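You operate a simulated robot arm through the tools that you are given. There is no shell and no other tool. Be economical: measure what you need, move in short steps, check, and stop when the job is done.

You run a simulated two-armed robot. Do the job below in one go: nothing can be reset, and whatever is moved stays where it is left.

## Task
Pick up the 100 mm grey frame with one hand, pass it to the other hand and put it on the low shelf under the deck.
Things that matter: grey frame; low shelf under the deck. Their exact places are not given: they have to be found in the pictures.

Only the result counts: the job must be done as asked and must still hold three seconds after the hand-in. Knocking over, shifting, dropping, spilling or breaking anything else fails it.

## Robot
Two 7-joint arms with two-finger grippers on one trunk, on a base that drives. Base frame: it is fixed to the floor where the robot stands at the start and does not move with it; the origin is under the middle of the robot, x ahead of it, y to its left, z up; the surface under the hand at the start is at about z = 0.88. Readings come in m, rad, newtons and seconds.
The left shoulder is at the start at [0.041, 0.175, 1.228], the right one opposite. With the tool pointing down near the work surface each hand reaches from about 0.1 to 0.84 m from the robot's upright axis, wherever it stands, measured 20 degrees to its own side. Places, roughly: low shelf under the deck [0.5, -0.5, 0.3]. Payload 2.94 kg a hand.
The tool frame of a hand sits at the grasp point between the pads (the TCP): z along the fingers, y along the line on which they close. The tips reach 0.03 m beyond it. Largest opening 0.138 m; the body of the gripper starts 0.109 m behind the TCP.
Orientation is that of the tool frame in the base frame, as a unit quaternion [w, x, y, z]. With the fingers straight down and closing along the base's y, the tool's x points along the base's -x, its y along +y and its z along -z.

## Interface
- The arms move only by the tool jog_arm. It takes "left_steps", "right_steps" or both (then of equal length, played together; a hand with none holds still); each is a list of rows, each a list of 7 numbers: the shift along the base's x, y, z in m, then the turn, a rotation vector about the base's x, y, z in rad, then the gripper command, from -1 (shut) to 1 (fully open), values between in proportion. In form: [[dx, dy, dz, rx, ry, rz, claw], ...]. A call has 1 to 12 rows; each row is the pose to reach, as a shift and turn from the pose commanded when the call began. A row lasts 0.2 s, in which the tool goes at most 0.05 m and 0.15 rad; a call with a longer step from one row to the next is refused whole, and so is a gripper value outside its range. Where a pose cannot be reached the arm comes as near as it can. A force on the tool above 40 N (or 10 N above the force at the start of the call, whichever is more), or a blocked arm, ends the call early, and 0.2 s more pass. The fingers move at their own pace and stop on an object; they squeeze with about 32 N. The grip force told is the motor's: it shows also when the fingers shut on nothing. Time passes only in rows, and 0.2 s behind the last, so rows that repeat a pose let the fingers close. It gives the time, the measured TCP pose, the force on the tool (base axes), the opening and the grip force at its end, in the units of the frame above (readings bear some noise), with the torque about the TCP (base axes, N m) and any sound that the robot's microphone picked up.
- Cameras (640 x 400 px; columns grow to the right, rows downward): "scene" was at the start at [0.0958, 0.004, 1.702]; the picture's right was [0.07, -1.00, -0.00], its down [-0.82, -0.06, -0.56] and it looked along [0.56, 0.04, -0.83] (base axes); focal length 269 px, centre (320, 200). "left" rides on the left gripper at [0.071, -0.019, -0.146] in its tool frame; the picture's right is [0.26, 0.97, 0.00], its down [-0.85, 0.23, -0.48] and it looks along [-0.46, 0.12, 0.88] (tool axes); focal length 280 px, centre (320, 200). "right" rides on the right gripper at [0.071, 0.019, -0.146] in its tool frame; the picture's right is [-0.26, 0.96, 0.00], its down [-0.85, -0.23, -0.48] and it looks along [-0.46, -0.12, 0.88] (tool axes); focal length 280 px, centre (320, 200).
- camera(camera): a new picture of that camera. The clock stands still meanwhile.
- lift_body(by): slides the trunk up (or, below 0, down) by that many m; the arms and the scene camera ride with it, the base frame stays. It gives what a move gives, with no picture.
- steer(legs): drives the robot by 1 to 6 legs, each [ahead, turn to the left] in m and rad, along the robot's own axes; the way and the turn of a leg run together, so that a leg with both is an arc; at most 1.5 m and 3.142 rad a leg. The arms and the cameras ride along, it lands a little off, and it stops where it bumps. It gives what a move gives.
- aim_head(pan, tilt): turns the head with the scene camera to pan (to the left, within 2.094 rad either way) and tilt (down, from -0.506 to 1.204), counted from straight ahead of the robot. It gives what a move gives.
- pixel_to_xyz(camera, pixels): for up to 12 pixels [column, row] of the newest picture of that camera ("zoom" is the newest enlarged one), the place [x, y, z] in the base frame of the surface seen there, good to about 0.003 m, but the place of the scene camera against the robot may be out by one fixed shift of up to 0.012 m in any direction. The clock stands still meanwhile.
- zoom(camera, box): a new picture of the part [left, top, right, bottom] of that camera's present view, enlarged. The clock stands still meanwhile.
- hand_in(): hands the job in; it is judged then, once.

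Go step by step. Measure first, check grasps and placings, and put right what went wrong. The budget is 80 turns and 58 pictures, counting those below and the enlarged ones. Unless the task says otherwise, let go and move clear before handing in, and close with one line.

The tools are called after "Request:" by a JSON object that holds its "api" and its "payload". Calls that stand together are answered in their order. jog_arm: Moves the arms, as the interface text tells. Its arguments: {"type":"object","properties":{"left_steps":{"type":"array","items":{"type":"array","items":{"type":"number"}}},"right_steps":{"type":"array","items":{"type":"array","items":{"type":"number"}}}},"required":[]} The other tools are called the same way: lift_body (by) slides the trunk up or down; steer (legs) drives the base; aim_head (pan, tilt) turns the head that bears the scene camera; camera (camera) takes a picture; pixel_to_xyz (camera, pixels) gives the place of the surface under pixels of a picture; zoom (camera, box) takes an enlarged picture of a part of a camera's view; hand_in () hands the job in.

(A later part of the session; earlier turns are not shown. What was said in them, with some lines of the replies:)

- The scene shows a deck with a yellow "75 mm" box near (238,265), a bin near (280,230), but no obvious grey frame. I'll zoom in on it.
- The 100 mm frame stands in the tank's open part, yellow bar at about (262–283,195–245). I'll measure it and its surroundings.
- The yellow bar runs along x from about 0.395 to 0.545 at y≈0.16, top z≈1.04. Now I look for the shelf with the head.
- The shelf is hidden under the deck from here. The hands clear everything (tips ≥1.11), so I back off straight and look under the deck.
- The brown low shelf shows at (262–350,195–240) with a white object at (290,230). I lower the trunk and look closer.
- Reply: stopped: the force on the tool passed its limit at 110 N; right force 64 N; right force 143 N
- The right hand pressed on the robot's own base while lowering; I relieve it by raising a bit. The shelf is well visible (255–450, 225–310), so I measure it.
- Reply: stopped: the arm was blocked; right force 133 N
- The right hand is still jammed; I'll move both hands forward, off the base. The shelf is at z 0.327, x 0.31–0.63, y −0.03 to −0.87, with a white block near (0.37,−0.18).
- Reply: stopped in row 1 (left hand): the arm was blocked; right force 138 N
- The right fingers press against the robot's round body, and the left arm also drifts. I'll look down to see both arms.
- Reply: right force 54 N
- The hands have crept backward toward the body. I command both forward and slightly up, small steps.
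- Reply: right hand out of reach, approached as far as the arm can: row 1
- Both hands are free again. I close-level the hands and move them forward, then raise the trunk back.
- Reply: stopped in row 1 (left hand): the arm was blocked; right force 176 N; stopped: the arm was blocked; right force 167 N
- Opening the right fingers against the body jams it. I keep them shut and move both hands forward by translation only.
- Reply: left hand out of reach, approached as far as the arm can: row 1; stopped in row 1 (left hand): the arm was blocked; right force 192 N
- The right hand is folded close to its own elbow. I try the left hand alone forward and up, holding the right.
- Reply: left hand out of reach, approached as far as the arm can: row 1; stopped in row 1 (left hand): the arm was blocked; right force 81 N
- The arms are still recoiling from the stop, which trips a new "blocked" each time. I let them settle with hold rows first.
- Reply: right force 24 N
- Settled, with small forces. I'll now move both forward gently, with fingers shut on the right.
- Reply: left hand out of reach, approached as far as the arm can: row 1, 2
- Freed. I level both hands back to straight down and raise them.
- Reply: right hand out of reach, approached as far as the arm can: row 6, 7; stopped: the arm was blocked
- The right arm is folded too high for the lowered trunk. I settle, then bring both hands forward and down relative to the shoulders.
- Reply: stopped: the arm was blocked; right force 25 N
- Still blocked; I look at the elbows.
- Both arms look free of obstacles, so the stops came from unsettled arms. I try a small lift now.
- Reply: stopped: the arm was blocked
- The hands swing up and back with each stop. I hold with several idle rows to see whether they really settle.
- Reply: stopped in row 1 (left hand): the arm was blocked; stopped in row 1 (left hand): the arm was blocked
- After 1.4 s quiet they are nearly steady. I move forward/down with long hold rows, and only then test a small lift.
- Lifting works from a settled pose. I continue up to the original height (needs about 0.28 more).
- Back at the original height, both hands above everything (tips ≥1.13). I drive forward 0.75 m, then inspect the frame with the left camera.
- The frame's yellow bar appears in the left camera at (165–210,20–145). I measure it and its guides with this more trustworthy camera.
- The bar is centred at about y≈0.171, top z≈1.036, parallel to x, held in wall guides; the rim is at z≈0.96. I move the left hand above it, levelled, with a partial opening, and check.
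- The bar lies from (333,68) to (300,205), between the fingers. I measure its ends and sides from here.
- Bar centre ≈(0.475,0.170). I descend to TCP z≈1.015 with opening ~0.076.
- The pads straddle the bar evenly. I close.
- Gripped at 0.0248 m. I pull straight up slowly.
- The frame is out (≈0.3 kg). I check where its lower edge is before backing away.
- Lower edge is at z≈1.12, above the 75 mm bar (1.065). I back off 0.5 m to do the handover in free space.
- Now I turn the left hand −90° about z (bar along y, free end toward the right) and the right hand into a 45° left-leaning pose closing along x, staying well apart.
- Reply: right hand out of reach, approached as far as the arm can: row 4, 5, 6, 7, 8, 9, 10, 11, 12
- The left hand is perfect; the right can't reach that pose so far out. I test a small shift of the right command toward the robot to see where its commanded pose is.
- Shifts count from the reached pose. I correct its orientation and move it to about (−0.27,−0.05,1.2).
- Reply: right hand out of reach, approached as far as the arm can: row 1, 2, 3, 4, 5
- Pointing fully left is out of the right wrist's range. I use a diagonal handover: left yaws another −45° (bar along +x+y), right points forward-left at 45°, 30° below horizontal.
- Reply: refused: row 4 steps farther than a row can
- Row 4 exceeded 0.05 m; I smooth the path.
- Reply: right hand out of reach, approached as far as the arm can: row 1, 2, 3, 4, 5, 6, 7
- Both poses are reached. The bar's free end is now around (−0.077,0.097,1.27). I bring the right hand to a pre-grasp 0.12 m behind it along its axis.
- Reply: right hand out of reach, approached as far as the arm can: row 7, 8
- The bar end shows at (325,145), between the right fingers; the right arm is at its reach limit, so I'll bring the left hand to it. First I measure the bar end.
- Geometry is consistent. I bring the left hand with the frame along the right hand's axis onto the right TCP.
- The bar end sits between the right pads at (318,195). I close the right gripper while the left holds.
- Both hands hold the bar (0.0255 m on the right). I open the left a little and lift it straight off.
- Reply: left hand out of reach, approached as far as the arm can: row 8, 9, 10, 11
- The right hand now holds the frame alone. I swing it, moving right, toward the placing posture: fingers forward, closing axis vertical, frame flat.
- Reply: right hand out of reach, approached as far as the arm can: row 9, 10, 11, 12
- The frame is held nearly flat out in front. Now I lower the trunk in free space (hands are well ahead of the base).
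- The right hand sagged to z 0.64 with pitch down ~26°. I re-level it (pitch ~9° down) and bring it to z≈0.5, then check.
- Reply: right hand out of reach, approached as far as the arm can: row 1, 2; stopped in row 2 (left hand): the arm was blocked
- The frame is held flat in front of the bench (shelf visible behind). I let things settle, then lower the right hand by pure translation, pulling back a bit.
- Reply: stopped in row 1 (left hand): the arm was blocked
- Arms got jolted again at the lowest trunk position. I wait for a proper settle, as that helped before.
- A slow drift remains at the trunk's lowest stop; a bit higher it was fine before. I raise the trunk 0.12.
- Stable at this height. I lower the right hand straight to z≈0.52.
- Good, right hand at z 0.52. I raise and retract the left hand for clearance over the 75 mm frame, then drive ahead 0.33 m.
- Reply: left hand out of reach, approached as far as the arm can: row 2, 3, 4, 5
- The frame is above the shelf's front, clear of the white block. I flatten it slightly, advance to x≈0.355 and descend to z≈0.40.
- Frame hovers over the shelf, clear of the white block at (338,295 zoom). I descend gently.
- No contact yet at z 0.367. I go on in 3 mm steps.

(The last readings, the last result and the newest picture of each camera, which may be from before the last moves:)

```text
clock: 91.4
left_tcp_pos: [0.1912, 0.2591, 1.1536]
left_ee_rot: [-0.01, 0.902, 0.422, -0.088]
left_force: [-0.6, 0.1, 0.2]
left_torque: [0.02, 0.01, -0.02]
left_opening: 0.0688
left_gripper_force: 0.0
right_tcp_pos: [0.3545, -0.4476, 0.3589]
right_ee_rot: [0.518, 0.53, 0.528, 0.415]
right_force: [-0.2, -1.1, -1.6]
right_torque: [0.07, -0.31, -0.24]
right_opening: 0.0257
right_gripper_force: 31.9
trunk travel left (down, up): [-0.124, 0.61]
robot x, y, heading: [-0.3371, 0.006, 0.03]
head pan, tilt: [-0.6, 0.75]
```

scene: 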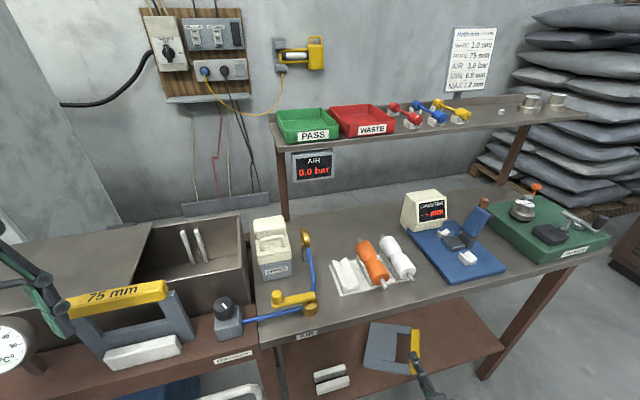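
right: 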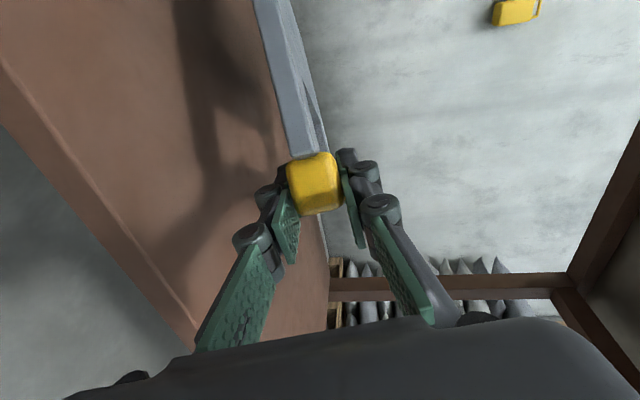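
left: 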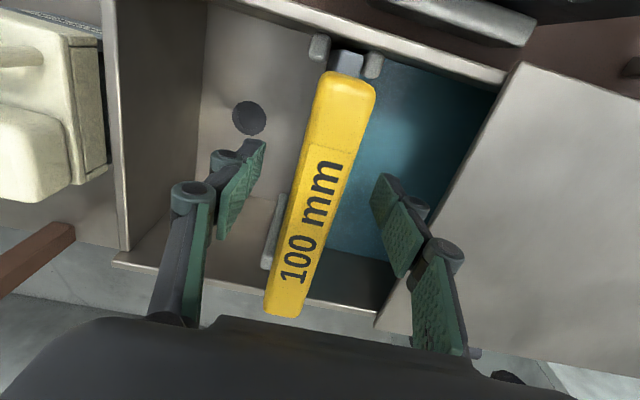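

The torque shift (0.22→−0.31) shows the far edge touching the shelf. A few mm more.

Request:
{"api": "jog_arm", "payload": {"right_steps": [[0, 0, -0.002, 0, 0, 0, -1], [0, 0, -0.005, 0, 0, 0, -1], [0, 0, -0.005, 0, 0, 0, -1]]}}

Request:
{"api": "zoom", "payload": {"camera": "right", "box": [150, 60, 400, 360]}}

```text
clock: 92.2
left_tcp_pos: [0.1909, 0.2588, 1.1532]
left_ee_rot: [-0.01, 0.902, 0.422, -0.088]
left_force: [-0.3, 0.2, 0.2]
left_torque: [0.0, 0.02, -0.02]
left_opening: 0.0689
left_gripper_force: 0.1
right_tcp_pos: [0.356, -0.4474, 0.354]
right_ee_rot: [0.518, 0.53, 0.529, 0.414]
right_force: [-1.0, 0.0, 0.6]
right_torque: [0.17, -0.66, -0.04]
right_opening: 0.0257
right_gripper_force: 32.0
trunk travel left (down, up): [-0.124, 0.61]
robot x, y, heading: [-0.3423, 0.0055, 0.028]
head pan, tilt: [-0.6, 0.75]
```

```text
1.33 times, centred on (275, 210) of right
```

zoom: 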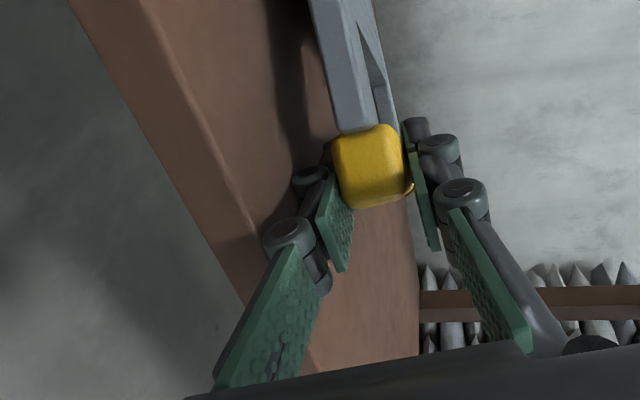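

The frame's far edge rests on the shelf and the lower finger is just above it. I open slightly while rising a few mm, then look.

Request:
{"api": "jog_arm", "payload": {"right_steps": [[0, 0, 0.003, 0, 0, 0, -0.4], [0, 0, 0.006, 0, 0, 0, -0.35], [0, 0, 0.006, 0, 0, 0, -0.35]]}}

Request:
{"api": "zoom", "payload": {"camera": "right", "box": [150, 60, 400, 360]}}

```text
clock: 93.0
left_tcp_pos: [0.1915, 0.2595, 1.1531]
left_ee_rot: [-0.011, 0.902, 0.423, -0.088]
left_force: [0.0, -0.1, -0.1]
left_torque: [-0.05, 0.02, 0.01]
left_opening: 0.0689
left_gripper_force: 0.1
right_tcp_pos: [0.3565, -0.4457, 0.36]
right_ee_rot: [0.518, 0.529, 0.529, 0.415]
right_force: [2.7, 1.2, 2.1]
right_torque: [0.02, -0.07, 0.01]
right_opening: 0.0433
right_gripper_force: 0.1
trunk travel left (down, up): [-0.124, 0.61]
robot x, y, heading: [-0.3414, 0.01, 0.027]
head pan, tilt: [-0.6, 0.75]
```

```text
1.33 times, centred on (275, 210) of right
```

zoom: 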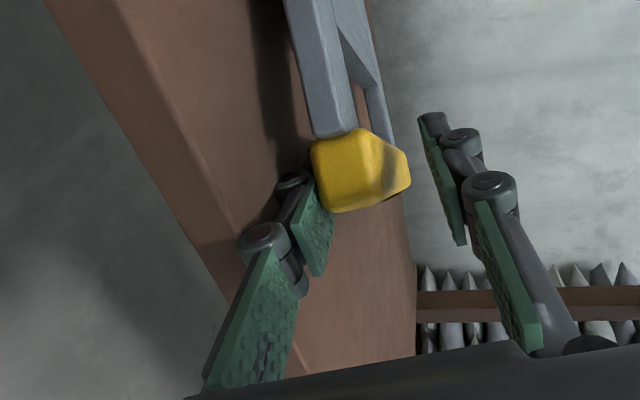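

The bar now rests on the lower finger only. I withdraw horizontally out from under it.

Request:
{"api": "jog_arm", "payload": {"right_steps": [[-0.048, 0.006, 0.0, 0, 0, 0, -0.35], [-0.096, 0.012, 0.002, 0, 0, 0, -0.35], [-0.14, 0.016, 0.004, 0, 0, 0, -0.35], [-0.16, 0.018, 0.004, 0, 0, 0, -0.35]]}}

Request:
{"api": "camera", "payload": {"camera": "right"}}

Request:
{"api": "zoom", "payload": {"camera": "scene", "box": [200, 200, 440, 390]}}

```text
clock: 94.0
left_tcp_pos: [0.1915, 0.2583, 1.1532]
left_ee_rot: [-0.012, 0.902, 0.422, -0.089]
left_force: [0.6, 0.1, 0.5]
left_torque: [0.02, -0.03, -0.04]
left_opening: 0.0688
left_gripper_force: 0.0
right_tcp_pos: [0.1948, -0.4295, 0.3645]
right_ee_rot: [0.517, 0.53, 0.529, 0.414]
right_force: [1.0, 0.6, -0.3]
right_torque: [-0.03, 0.02, -0.02]
right_opening: 0.046
right_gripper_force: 1.1
trunk travel left (down, up): [-0.124, 0.61]
robot x, y, heading: [-0.3378, 0.0066, 0.023]
head pan, tilt: [-0.6, 0.75]
```

```text
10 pictures are left
```

right: 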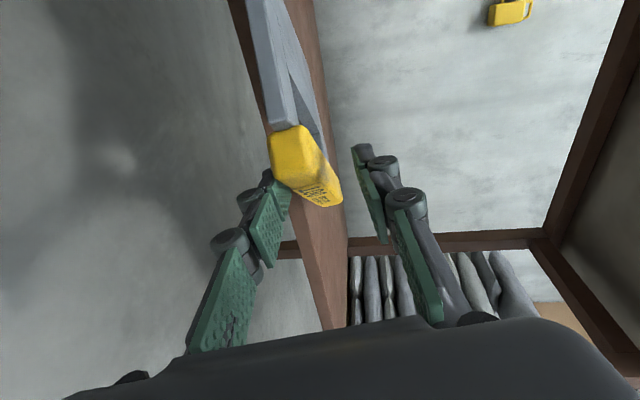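

```text
2.11 times, centred on (320, 295) of scene
```

zoom: 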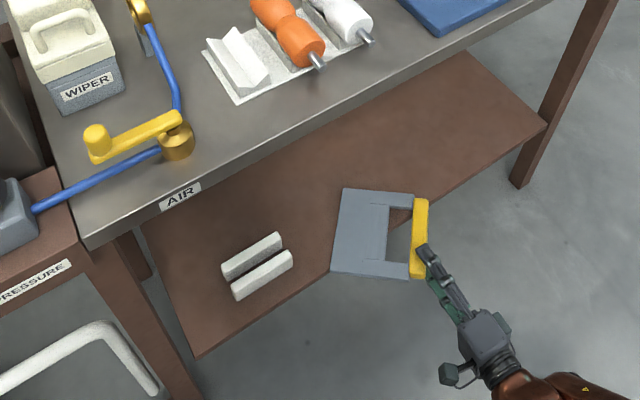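

The frame was dragged out: its bar now overhangs the shelf's front edge. I stop and measure its position before pushing it back.

Request:
{"api": "pixel_to_xyz", "payload": {"camera": "zoom", "pixels": [[421, 204], [418, 272], [420, 240], [347, 195], [335, 270], [405, 198], [400, 272], [445, 275], [424, 248], [365, 235]]}}

Request:
{"api": "pixel_to_xyz", "payload": {"camera": "right", "pixels": [[295, 150], [325, 200], [310, 180], [285, 180], [280, 110], [320, 290], [265, 220], [275, 185]]}}

```text
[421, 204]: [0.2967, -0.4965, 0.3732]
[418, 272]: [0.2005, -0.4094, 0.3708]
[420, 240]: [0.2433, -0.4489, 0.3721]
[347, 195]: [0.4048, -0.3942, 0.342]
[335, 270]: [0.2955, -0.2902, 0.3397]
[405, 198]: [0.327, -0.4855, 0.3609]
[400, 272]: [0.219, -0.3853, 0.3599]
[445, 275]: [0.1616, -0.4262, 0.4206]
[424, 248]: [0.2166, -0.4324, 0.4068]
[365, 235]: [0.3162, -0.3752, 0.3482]
```

```text
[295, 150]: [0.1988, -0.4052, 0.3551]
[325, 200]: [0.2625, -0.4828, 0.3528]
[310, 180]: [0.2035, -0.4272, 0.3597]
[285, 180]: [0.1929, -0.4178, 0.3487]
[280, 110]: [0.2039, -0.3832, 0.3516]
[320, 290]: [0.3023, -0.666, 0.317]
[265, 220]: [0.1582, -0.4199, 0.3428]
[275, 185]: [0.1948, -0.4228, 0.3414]
```

The bar clung to the lower finger and is still lying on it, with about 2–3 cm between the fingers. I advance slightly and regrip it; next time I'll release it upright, with no finger under it.

Request:
{"api": "jog_arm", "payload": {"right_steps": [[0.01, -0.001, 0, 0, 0, 0, -0.35], [0.02, -0.002, 0, 0, 0, 0, -0.35], [0.03, -0.003, 0, 0, 0, 0, -0.35], [0.03, -0.003, 0, 0, 0, 0, -1], [0.03, -0.003, 0, 0, 0, 0, -1], [0.03, -0.003, 0, 0, 0, 0, -1]]}}

Request:
{"api": "zoom", "payload": {"camera": "right", "box": [150, 20, 450, 340]}}

```text
clock: 95.4
left_tcp_pos: [0.1912, 0.2592, 1.1534]
left_ee_rot: [-0.011, 0.902, 0.422, -0.088]
left_force: [0.3, 0.7, -0.2]
left_torque: [0.04, -0.02, 0.01]
left_opening: 0.0691
left_gripper_force: 0.0
right_tcp_pos: [0.2232, -0.4336, 0.3652]
right_ee_rot: [0.517, 0.531, 0.529, 0.414]
right_force: [1.1, 0.6, -2.6]
right_torque: [-0.04, 0.1, -0.02]
right_opening: 0.0255
right_gripper_force: 31.2
trunk travel left (down, up): [-0.124, 0.61]
robot x, y, heading: [-0.3406, 0.0052, 0.03]
head pan, tilt: [-0.6, 0.75]
```

```text
1.25 times, centred on (300, 180) of right
```

zoom: 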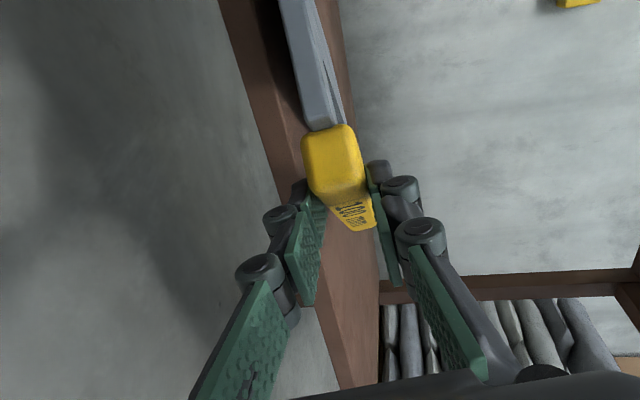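

Regripped (0.0255 m, carrying the weight). I lift and pull back clear of the shelf.

Request:
{"api": "jog_arm", "payload": {"right_steps": [[0, 0, 0.03, 0, 0, 0, -1], [0, 0, 0.065, 0, 0, 0, -1], [0, 0, 0.1, 0, 0, 0, -1], [-0.03, 0, 0.13, 0, 0, 0, -1], [-0.06, 0, 0.16, 0, 0, 0, -1], [-0.1, 0, 0.18, 0, 0, 0, -1], [-0.14, 0, 0.19, 0, 0, 0, -1], [-0.14, 0, 0.19, 0, 0, 0, -1]]}}

Request:
{"api": "zoom", "payload": {"camera": "right", "box": [150, 0, 450, 320]}}

```text
clock: 97.2
left_tcp_pos: [0.1915, 0.2591, 1.1532]
left_ee_rot: [-0.011, 0.902, 0.423, -0.088]
left_force: [0.1, -0.1, -0.8]
left_torque: [0.04, 0.0, 0.0]
left_opening: 0.0692
left_gripper_force: 0.1
right_tcp_pos: [0.0835, -0.4329, 0.5553]
right_ee_rot: [0.518, 0.53, 0.529, 0.415]
right_force: [-0.2, -0.1, -3.6]
right_torque: [-0.07, 0.33, 0.02]
right_opening: 0.0259
right_gripper_force: 31.6
trunk travel left (down, up): [-0.124, 0.61]
robot x, y, heading: [-0.3388, 0.0051, 0.026]
head pan, tilt: [-0.6, 0.75]
```

```text
1.25 times, centred on (300, 160) of right
```

zoom: 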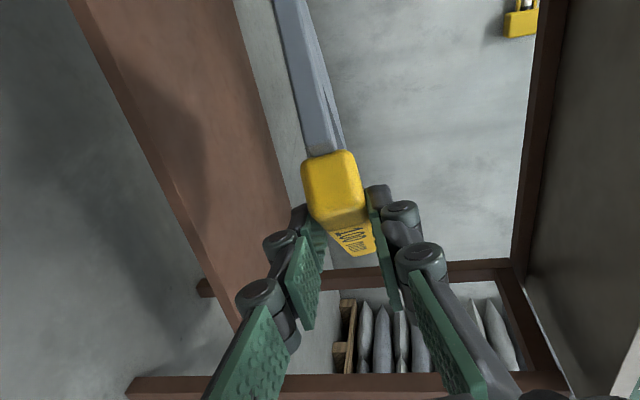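

Now I turn the hand to the upright posture: frame hanging below, closing along y, pointing forward-down.

Request:
{"api": "jog_arm", "payload": {"right_steps": [[0, 0, 0, -0.125, 0.037, 0.051, -1], [0, 0, 0, -0.251, 0.074, 0.101, -1], [0, 0, 0, -0.376, 0.111, 0.152, -1], [0, 0, 0.01, -0.502, 0.148, 0.202, -1], [0, 0, 0.02, -0.627, 0.185, 0.253, -1], [0, 0, 0.03, -0.753, 0.222, 0.303, -1], [0, 0, 0.04, -0.878, 0.259, 0.354, -1], [0, 0, 0.04, -1.004, 0.296, 0.404, -1], [0, 0, 0.04, -1.129, 0.333, 0.455, -1], [0, 0, 0.04, -1.255, 0.37, 0.505, -1], [0, 0, 0.04, -1.38, 0.407, 0.556, -1], [0, 0, 0.04, -1.38, 0.407, 0.556, -1]]}}

Request:
{"api": "camera", "payload": {"camera": "scene"}}

```text
clock: 99.8
left_tcp_pos: [0.1921, 0.2599, 1.153]
left_ee_rot: [-0.011, 0.902, 0.423, -0.088]
left_force: [-0.7, -0.2, 0.2]
left_torque: [0.02, -0.03, 0.03]
left_opening: 0.069
left_gripper_force: 0.0
right_tcp_pos: [0.0845, -0.433, 0.5921]
right_ee_rot: [0.499, 0.0, 0.866, -0.001]
right_force: [0.4, 0.0, -3.3]
right_torque: [0.05, 0.24, 0.02]
right_opening: 0.0255
right_gripper_force: 32.4
trunk travel left (down, up): [-0.124, 0.61]
robot x, y, heading: [-0.3396, 0.0047, 0.023]
head pan, tilt: [-0.6, 0.75]
```

```text
6 pictures are left
```

scene: 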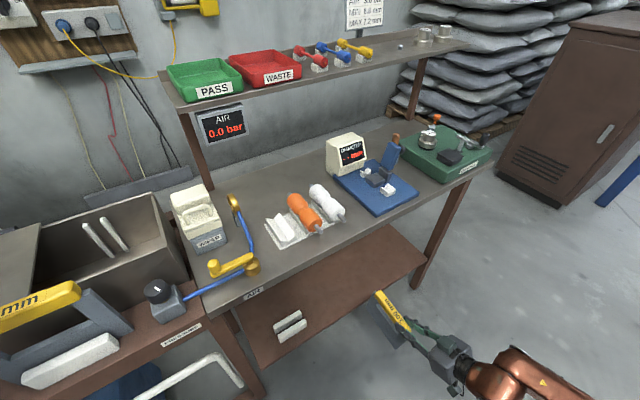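

The frame hangs upright with the bar along x. I measure the bar's slope from its top, (380,295)→(405,322).

Request:
{"api": "pixel_to_xyz", "payload": {"camera": "scene", "pixels": [[380, 294], [386, 302], [392, 309], [398, 316], [404, 323], [380, 312], [384, 325], [395, 340], [402, 347], [392, 330]]}}

```text
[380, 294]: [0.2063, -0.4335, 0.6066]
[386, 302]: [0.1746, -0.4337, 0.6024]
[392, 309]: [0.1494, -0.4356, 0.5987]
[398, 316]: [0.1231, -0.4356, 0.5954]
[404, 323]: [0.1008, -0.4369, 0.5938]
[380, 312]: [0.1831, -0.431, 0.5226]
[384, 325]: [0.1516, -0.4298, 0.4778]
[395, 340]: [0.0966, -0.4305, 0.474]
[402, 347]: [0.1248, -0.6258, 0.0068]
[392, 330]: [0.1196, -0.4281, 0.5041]
```

The bar slopes up 7° ahead, so I pitch 0.12 rad further down to level it, then drive ahead 0.2 m.

Request:
{"api": "jog_arm", "payload": {"right_steps": [[0, 0, 0, 0, 0.06, 0, -1], [0, 0, 0, 0, 0.12, 0, -1], [0, 0, 0, 0, 0.12, 0, -1]]}}

Request:
{"api": "steer", "payload": {"legs": [[0.2, 0]]}}

Request:
{"api": "jog_arm", "payload": {"right_steps": [[0.03, 0, 0, 0, 0, 0, -1], [0.06, 0, 0, 0, 0, 0, -1], [0.09, 0, -0.01, 0, 0, 0, -1], [0.09, 0, -0.03, 0, 0, 0, -1], [0.09, 0, -0.05, 0, 0, 0, -1], [0.09, 0, -0.05, 0, 0, 0, -1]]}}

Request:
{"api": "camera", "payload": {"camera": "scene"}}

```text
clock: 100.6
left_tcp_pos: [0.1919, 0.2593, 1.1524]
left_ee_rot: [-0.011, 0.902, 0.422, -0.088]
left_force: [-0.2, 0.1, 0.2]
left_torque: [-0.02, -0.02, 0.0]
left_opening: 0.0689
left_gripper_force: 0.1
right_tcp_pos: [0.0835, -0.4335, 0.5928]
right_ee_rot: [0.445, 0.001, 0.895, 0.0]
right_force: [0.7, -0.3, -3.6]
right_torque: [-0.01, 0.2, 0.02]
right_opening: 0.0257
right_gripper_force: 32.6
trunk travel left (down, up): [-0.124, 0.61]
robot x, y, heading: [-0.3402, 0.0059, 0.028]
head pan, tilt: [-0.6, 0.75]
```

```text
clock: 102.2
left_tcp_pos: [0.3895, 0.2655, 1.1526]
left_ee_rot: [-0.011, 0.901, 0.424, -0.089]
left_force: [0.0, 0.5, -1.0]
left_torque: [0.0, 0.02, -0.01]
left_opening: 0.0691
left_gripper_force: 0.1
right_tcp_pos: [0.2822, -0.4261, 0.5921]
right_ee_rot: [0.446, 0.0, 0.895, 0.0]
right_force: [0.2, 0.6, -3.1]
right_torque: [0.0, 0.21, 0.01]
right_opening: 0.0254
right_gripper_force: 32.5
trunk travel left (down, up): [-0.124, 0.61]
robot x, y, heading: [-0.1379, 0.0121, 0.031]
head pan, tilt: [-0.6, 0.75]
```

```text
clock: 103.6
left_tcp_pos: [0.3883, 0.2654, 1.1535]
left_ee_rot: [-0.011, 0.902, 0.423, -0.088]
left_force: [1.0, -0.4, -0.3]
left_torque: [0.02, 0.01, 0.01]
left_opening: 0.069
left_gripper_force: 0.1
right_tcp_pos: [0.3718, -0.4269, 0.5432]
right_ee_rot: [0.446, 0.0, 0.895, 0.0]
right_force: [0.4, 1.4, -4.0]
right_torque: [-0.02, 0.21, 0.0]
right_opening: 0.0253
right_gripper_force: 32.4
trunk travel left (down, up): [-0.124, 0.61]
robot x, y, heading: [-0.1409, 0.0121, 0.023]
head pan, tilt: [-0.6, 0.75]
```

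```text
5 pictures are left
```

scene: 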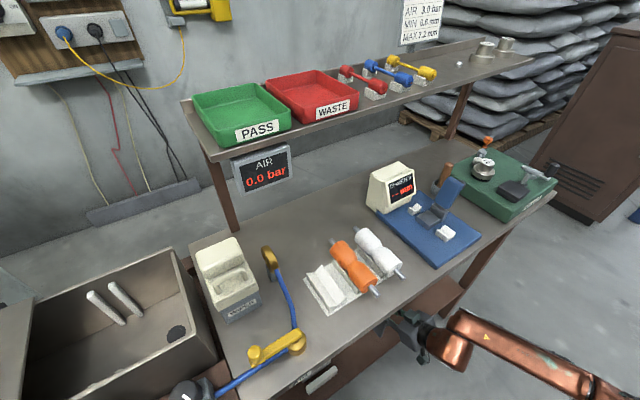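

Frame is now over the shelf under the deck (TCP x 0.372, z 0.543). I descend to near contact, watching forces.

Request:
{"api": "jog_arm", "payload": {"right_steps": [[0, 0, -0.02, 0, 0, 0, -1], [0, 0, -0.035, 0, 0, 0, -1], [0, 0, -0.045, 0, 0, 0, -1], [0, 0, -0.045, 0, 0, 0, -1]]}}

Request:
{"api": "jog_arm", "payload": {"right_steps": [[0, 0, -0.004, 0, 0, 0, -1], [0, 0, -0.008, 0, 0, 0, -1], [0, 0, -0.012, 0, 0, 0, -1], [0, 0, -0.012, 0, 0, 0, -1]]}}

```text
clock: 104.6
left_tcp_pos: [0.3873, 0.2665, 1.1543]
left_ee_rot: [-0.01, 0.902, 0.423, -0.088]
left_force: [0.1, 0.7, 1.4]
left_torque: [0.03, -0.03, -0.01]
left_opening: 0.069
left_gripper_force: 0.1
right_tcp_pos: [0.375, -0.4256, 0.5016]
right_ee_rot: [0.451, -0.002, 0.893, 0.0]
right_force: [2.6, -2.4, 26.1]
right_torque: [-0.26, -0.77, 0.11]
right_opening: 0.0259
right_gripper_force: 31.6
trunk travel left (down, up): [-0.124, 0.61]
robot x, y, heading: [-0.143, 0.0115, 0.026]
head pan, tilt: [-0.6, 0.75]
```

```text
clock: 105.6
left_tcp_pos: [0.3877, 0.2662, 1.1539]
left_ee_rot: [-0.011, 0.902, 0.423, -0.087]
left_force: [0.4, -0.3, -0.3]
left_torque: [0.01, 0.0, 0.02]
left_opening: 0.0692
left_gripper_force: 0.0
right_tcp_pos: [0.3713, -0.426, 0.4879]
right_ee_rot: [0.448, -0.001, 0.894, 0.001]
right_force: [-0.4, -2.2, 26.3]
right_torque: [-0.18, -0.68, 0.03]
right_opening: 0.0256
right_gripper_force: 31.9
trunk travel left (down, up): [-0.124, 0.61]
robot x, y, heading: [-0.1371, 0.0109, 0.026]
head pan, tilt: [-0.6, 0.75]
```

Contact came at z≈0.50 (26 N), and the frame slid a bit in the grip. I ease up 4 mm and look.

Request:
{"api": "jog_arm", "payload": {"right_steps": [[0, 0, 0.003, 0, 0, 0, -1], [0, 0, 0.005, 0, 0, 0, -1], [0, 0, 0.005, 0, 0, 0, -1]]}}

Request:
{"api": "camera", "payload": {"camera": "right"}}

```text
clock: 106.4
left_tcp_pos: [0.3879, 0.2649, 1.1519]
left_ee_rot: [-0.011, 0.902, 0.423, -0.088]
left_force: [0.4, 0.0, 0.5]
left_torque: [0.03, -0.02, 0.02]
left_opening: 0.0689
left_gripper_force: 0.2
right_tcp_pos: [0.3698, -0.4265, 0.4876]
right_ee_rot: [0.443, 0.001, 0.897, 0.001]
right_force: [-0.5, -0.3, -4.0]
right_torque: [0.0, 0.21, -0.05]
right_opening: 0.0254
right_gripper_force: 31.8
trunk travel left (down, up): [-0.124, 0.61]
robot x, y, heading: [-0.1432, 0.0117, 0.027]
head pan, tilt: [-0.6, 0.75]
```

```text
4 pictures are left
```

right: 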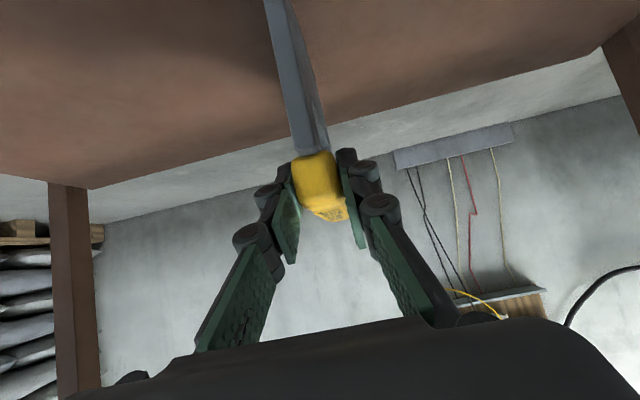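

The frame stands nearly on the shelf. I measure its edges via this picture for tilt.

Request:
{"api": "pixel_to_xyz", "payload": {"camera": "right", "pixels": [[315, 180], [325, 213], [338, 214], [305, 140], [298, 100], [285, 40], [278, 8], [240, 60], [360, 60], [310, 205], [300, 40], [312, 100]]}}

```text
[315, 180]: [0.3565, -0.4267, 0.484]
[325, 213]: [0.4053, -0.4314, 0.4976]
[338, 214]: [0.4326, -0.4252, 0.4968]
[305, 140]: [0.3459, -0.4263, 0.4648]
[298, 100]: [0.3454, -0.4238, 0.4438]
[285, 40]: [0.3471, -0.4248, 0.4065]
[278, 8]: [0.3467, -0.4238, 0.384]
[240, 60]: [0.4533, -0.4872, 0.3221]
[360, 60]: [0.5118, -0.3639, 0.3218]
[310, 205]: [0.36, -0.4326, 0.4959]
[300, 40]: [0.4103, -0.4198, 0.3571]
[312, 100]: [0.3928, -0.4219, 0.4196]
```

The near edge is vertical and the bar top level (0.497). I set it down in 1–2 mm steps.

Request:
{"api": "jog_arm", "payload": {"right_steps": [[0, 0, -0.001, 0, 0, 0, -1], [0, 0, -0.002, 0, 0, 0, -1], [0, 0, -0.002, 0, 0, 0, -1]]}}

```text
clock: 107.2
left_tcp_pos: [0.3887, 0.2648, 1.1532]
left_ee_rot: [-0.012, 0.901, 0.424, -0.088]
left_force: [0.8, -0.4, 0.3]
left_torque: [0.0, -0.02, -0.02]
left_opening: 0.0692
left_gripper_force: 0.2
right_tcp_pos: [0.3717, -0.4266, 0.4891]
right_ee_rot: [0.445, 0.0, 0.895, 0.0]
right_force: [-0.8, 0.0, -3.3]
right_torque: [-0.03, 0.23, -0.02]
right_opening: 0.0251
right_gripper_force: 31.9
trunk travel left (down, up): [-0.124, 0.61]
robot x, y, heading: [-0.1432, 0.0119, 0.031]
head pan, tilt: [-0.6, 0.75]
```

Still hanging free; a bit further.

Request:
{"api": "jog_arm", "payload": {"right_steps": [[0, 0, -0.001, 0, 0, 0, -1], [0, 0, -0.002, 0, 0, 0, -1], [0, 0, -0.002, 0, 0, 0, -1]]}}

Request:
{"api": "jog_arm", "payload": {"right_steps": [[0, 0, -0.001, 0, 0, 0, -1], [0, 0, -0.002, 0, 0, 0, -1], [0, 0, -0.002, 0, 0, 0, -1]]}}

```text
clock: 108.0
left_tcp_pos: [0.3884, 0.2655, 1.1532]
left_ee_rot: [-0.01, 0.902, 0.423, -0.088]
left_force: [1.2, -0.2, -1.4]
left_torque: [0.0, -0.03, 0.02]
left_opening: 0.0688
left_gripper_force: 0.1
right_tcp_pos: [0.372, -0.4248, 0.4875]
right_ee_rot: [0.447, 0.0, 0.895, 0.0]
right_force: [-2.0, -1.6, 7.8]
right_torque: [-0.26, 0.65, 0.07]
right_opening: 0.0257
right_gripper_force: 32.1
trunk travel left (down, up): [-0.124, 0.61]
robot x, y, heading: [-0.1411, 0.0114, 0.029]
head pan, tilt: [-0.6, 0.75]
```

```text
clock: 108.8
left_tcp_pos: [0.3872, 0.2669, 1.1546]
left_ee_rot: [-0.01, 0.902, 0.423, -0.088]
left_force: [-0.1, -0.2, -0.3]
left_torque: [-0.03, 0.02, -0.02]
left_opening: 0.069
left_gripper_force: 0.0
right_tcp_pos: [0.3721, -0.4256, 0.4866]
right_ee_rot: [0.449, -0.002, 0.893, 0.001]
right_force: [3.2, -1.6, 17.9]
right_torque: [-0.09, 0.17, -0.01]
right_opening: 0.0253
right_gripper_force: 32.4
trunk travel left (down, up): [-0.124, 0.61]
robot x, y, heading: [-0.1421, 0.0091, 0.03]
head pan, tilt: [-0.6, 0.75]
```

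It rests on the shelf (18 N, flat). I ease off 2 mm and open the fingers slowly.

Request:
{"api": "jog_arm", "payload": {"right_steps": [[0, 0, 0.002, 0, 0, 0, -1], [0, 0, 0.002, 0, 0, 0, -0.58], [0, 0, 0.002, 0, 0, 0, -0.5], [0, 0, 0.002, 0, 0, 0, -0.4], [0, 0, 0.002, 0, 0, 0, -0.3], [0, 0, 0.002, 0, 0, 0, -0.3]]}}

Request:
{"api": "camera", "payload": {"camera": "right"}}

```text
clock: 110.2
left_tcp_pos: [0.388, 0.2655, 1.1526]
left_ee_rot: [-0.012, 0.902, 0.423, -0.089]
left_force: [-0.8, -0.6, 0.7]
left_torque: [-0.01, -0.01, 0.02]
left_opening: 0.069
left_gripper_force: 0.0
right_tcp_pos: [0.3737, -0.4266, 0.4874]
right_ee_rot: [0.447, 0.0, 0.894, 0.001]
right_force: [0.4, 1.2, -0.2]
right_torque: [-0.02, -0.01, -0.01]
right_opening: 0.0483
right_gripper_force: 0.0
trunk travel left (down, up): [-0.124, 0.61]
robot x, y, heading: [-0.1387, 0.0084, 0.033]
head pan, tilt: [-0.6, 0.75]
```

```text
3 pictures are left
```

right: 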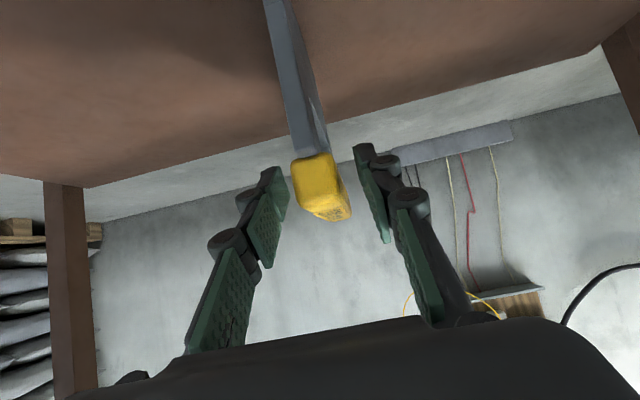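

It stands free, with gaps on both sides of the bar (318,190). I open more and withdraw along the finger axis.

Request:
{"api": "jog_arm", "payload": {"right_steps": [[0, 0, 0, 0, 0, 0, 0.1], [0, 0, 0, 0, 0, 0, 0.1], [0, 0, 0, 0, 0, 0, 0.1], [-0.012, 0, 0.009, 0, 0, 0, 0.1], [-0.032, 0, 0.02, 0, 0, 0, 0.1], [-0.056, 0, 0.03, 0, 0, 0, 0.1], [-0.08, 0, 0.04, 0, 0, 0, 0.1], [-0.11, 0, 0.045, 0, 0, 0, 0.1], [-0.14, 0, 0.05, 0, 0, 0, 0.1], [-0.17, 0, 0.05, 0, 0, 0, 0.1], [-0.17, 0, 0.05, 0, 0, 0, 0.1]]}}

Request:
{"api": "camera", "payload": {"camera": "right"}}

```text
clock: 112.6
left_tcp_pos: [0.3878, 0.265, 1.1542]
left_ee_rot: [-0.011, 0.902, 0.423, -0.089]
left_force: [0.4, -0.6, 0.5]
left_torque: [-0.01, 0.03, 0.03]
left_opening: 0.0693
left_gripper_force: 0.0
right_tcp_pos: [0.2011, -0.425, 0.5392]
right_ee_rot: [0.447, 0.0, 0.894, 0.001]
right_force: [0.6, 0.0, 0.3]
right_torque: [0.01, -0.03, 0.03]
right_opening: 0.0757
right_gripper_force: 0.0
trunk travel left (down, up): [-0.124, 0.61]
robot x, y, heading: [-0.1415, 0.0092, 0.03]
head pan, tilt: [-0.6, 0.75]
```

```text
2 pictures are left
```

right: 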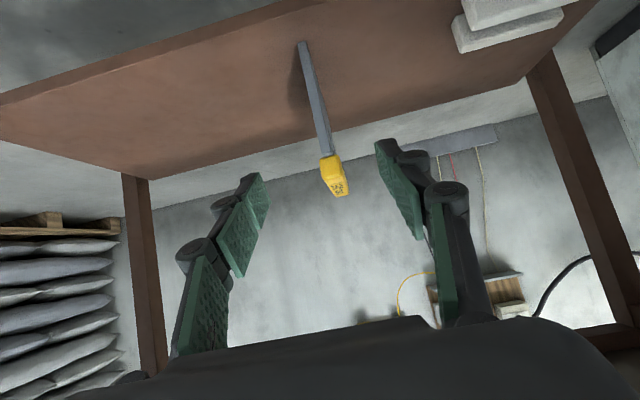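

The frame stands by itself on the shelf, its foot at (303,45) and bar at (333,175). The right hand is clear and reads no force, so I hand in.

Request:
{"api": "hand_in", "payload": {}}

```text
The job is handed in.
```

I lifted the 100 mm grey frame out of the tank with the left hand and passed it to the right. It is now standing upright on its thin lower edge on the low shelf under the deck, with both hands clear when I handed in. My first try at laying it flat slid it part-way off the shelf edge, so I gripped it again and stood it up instead.
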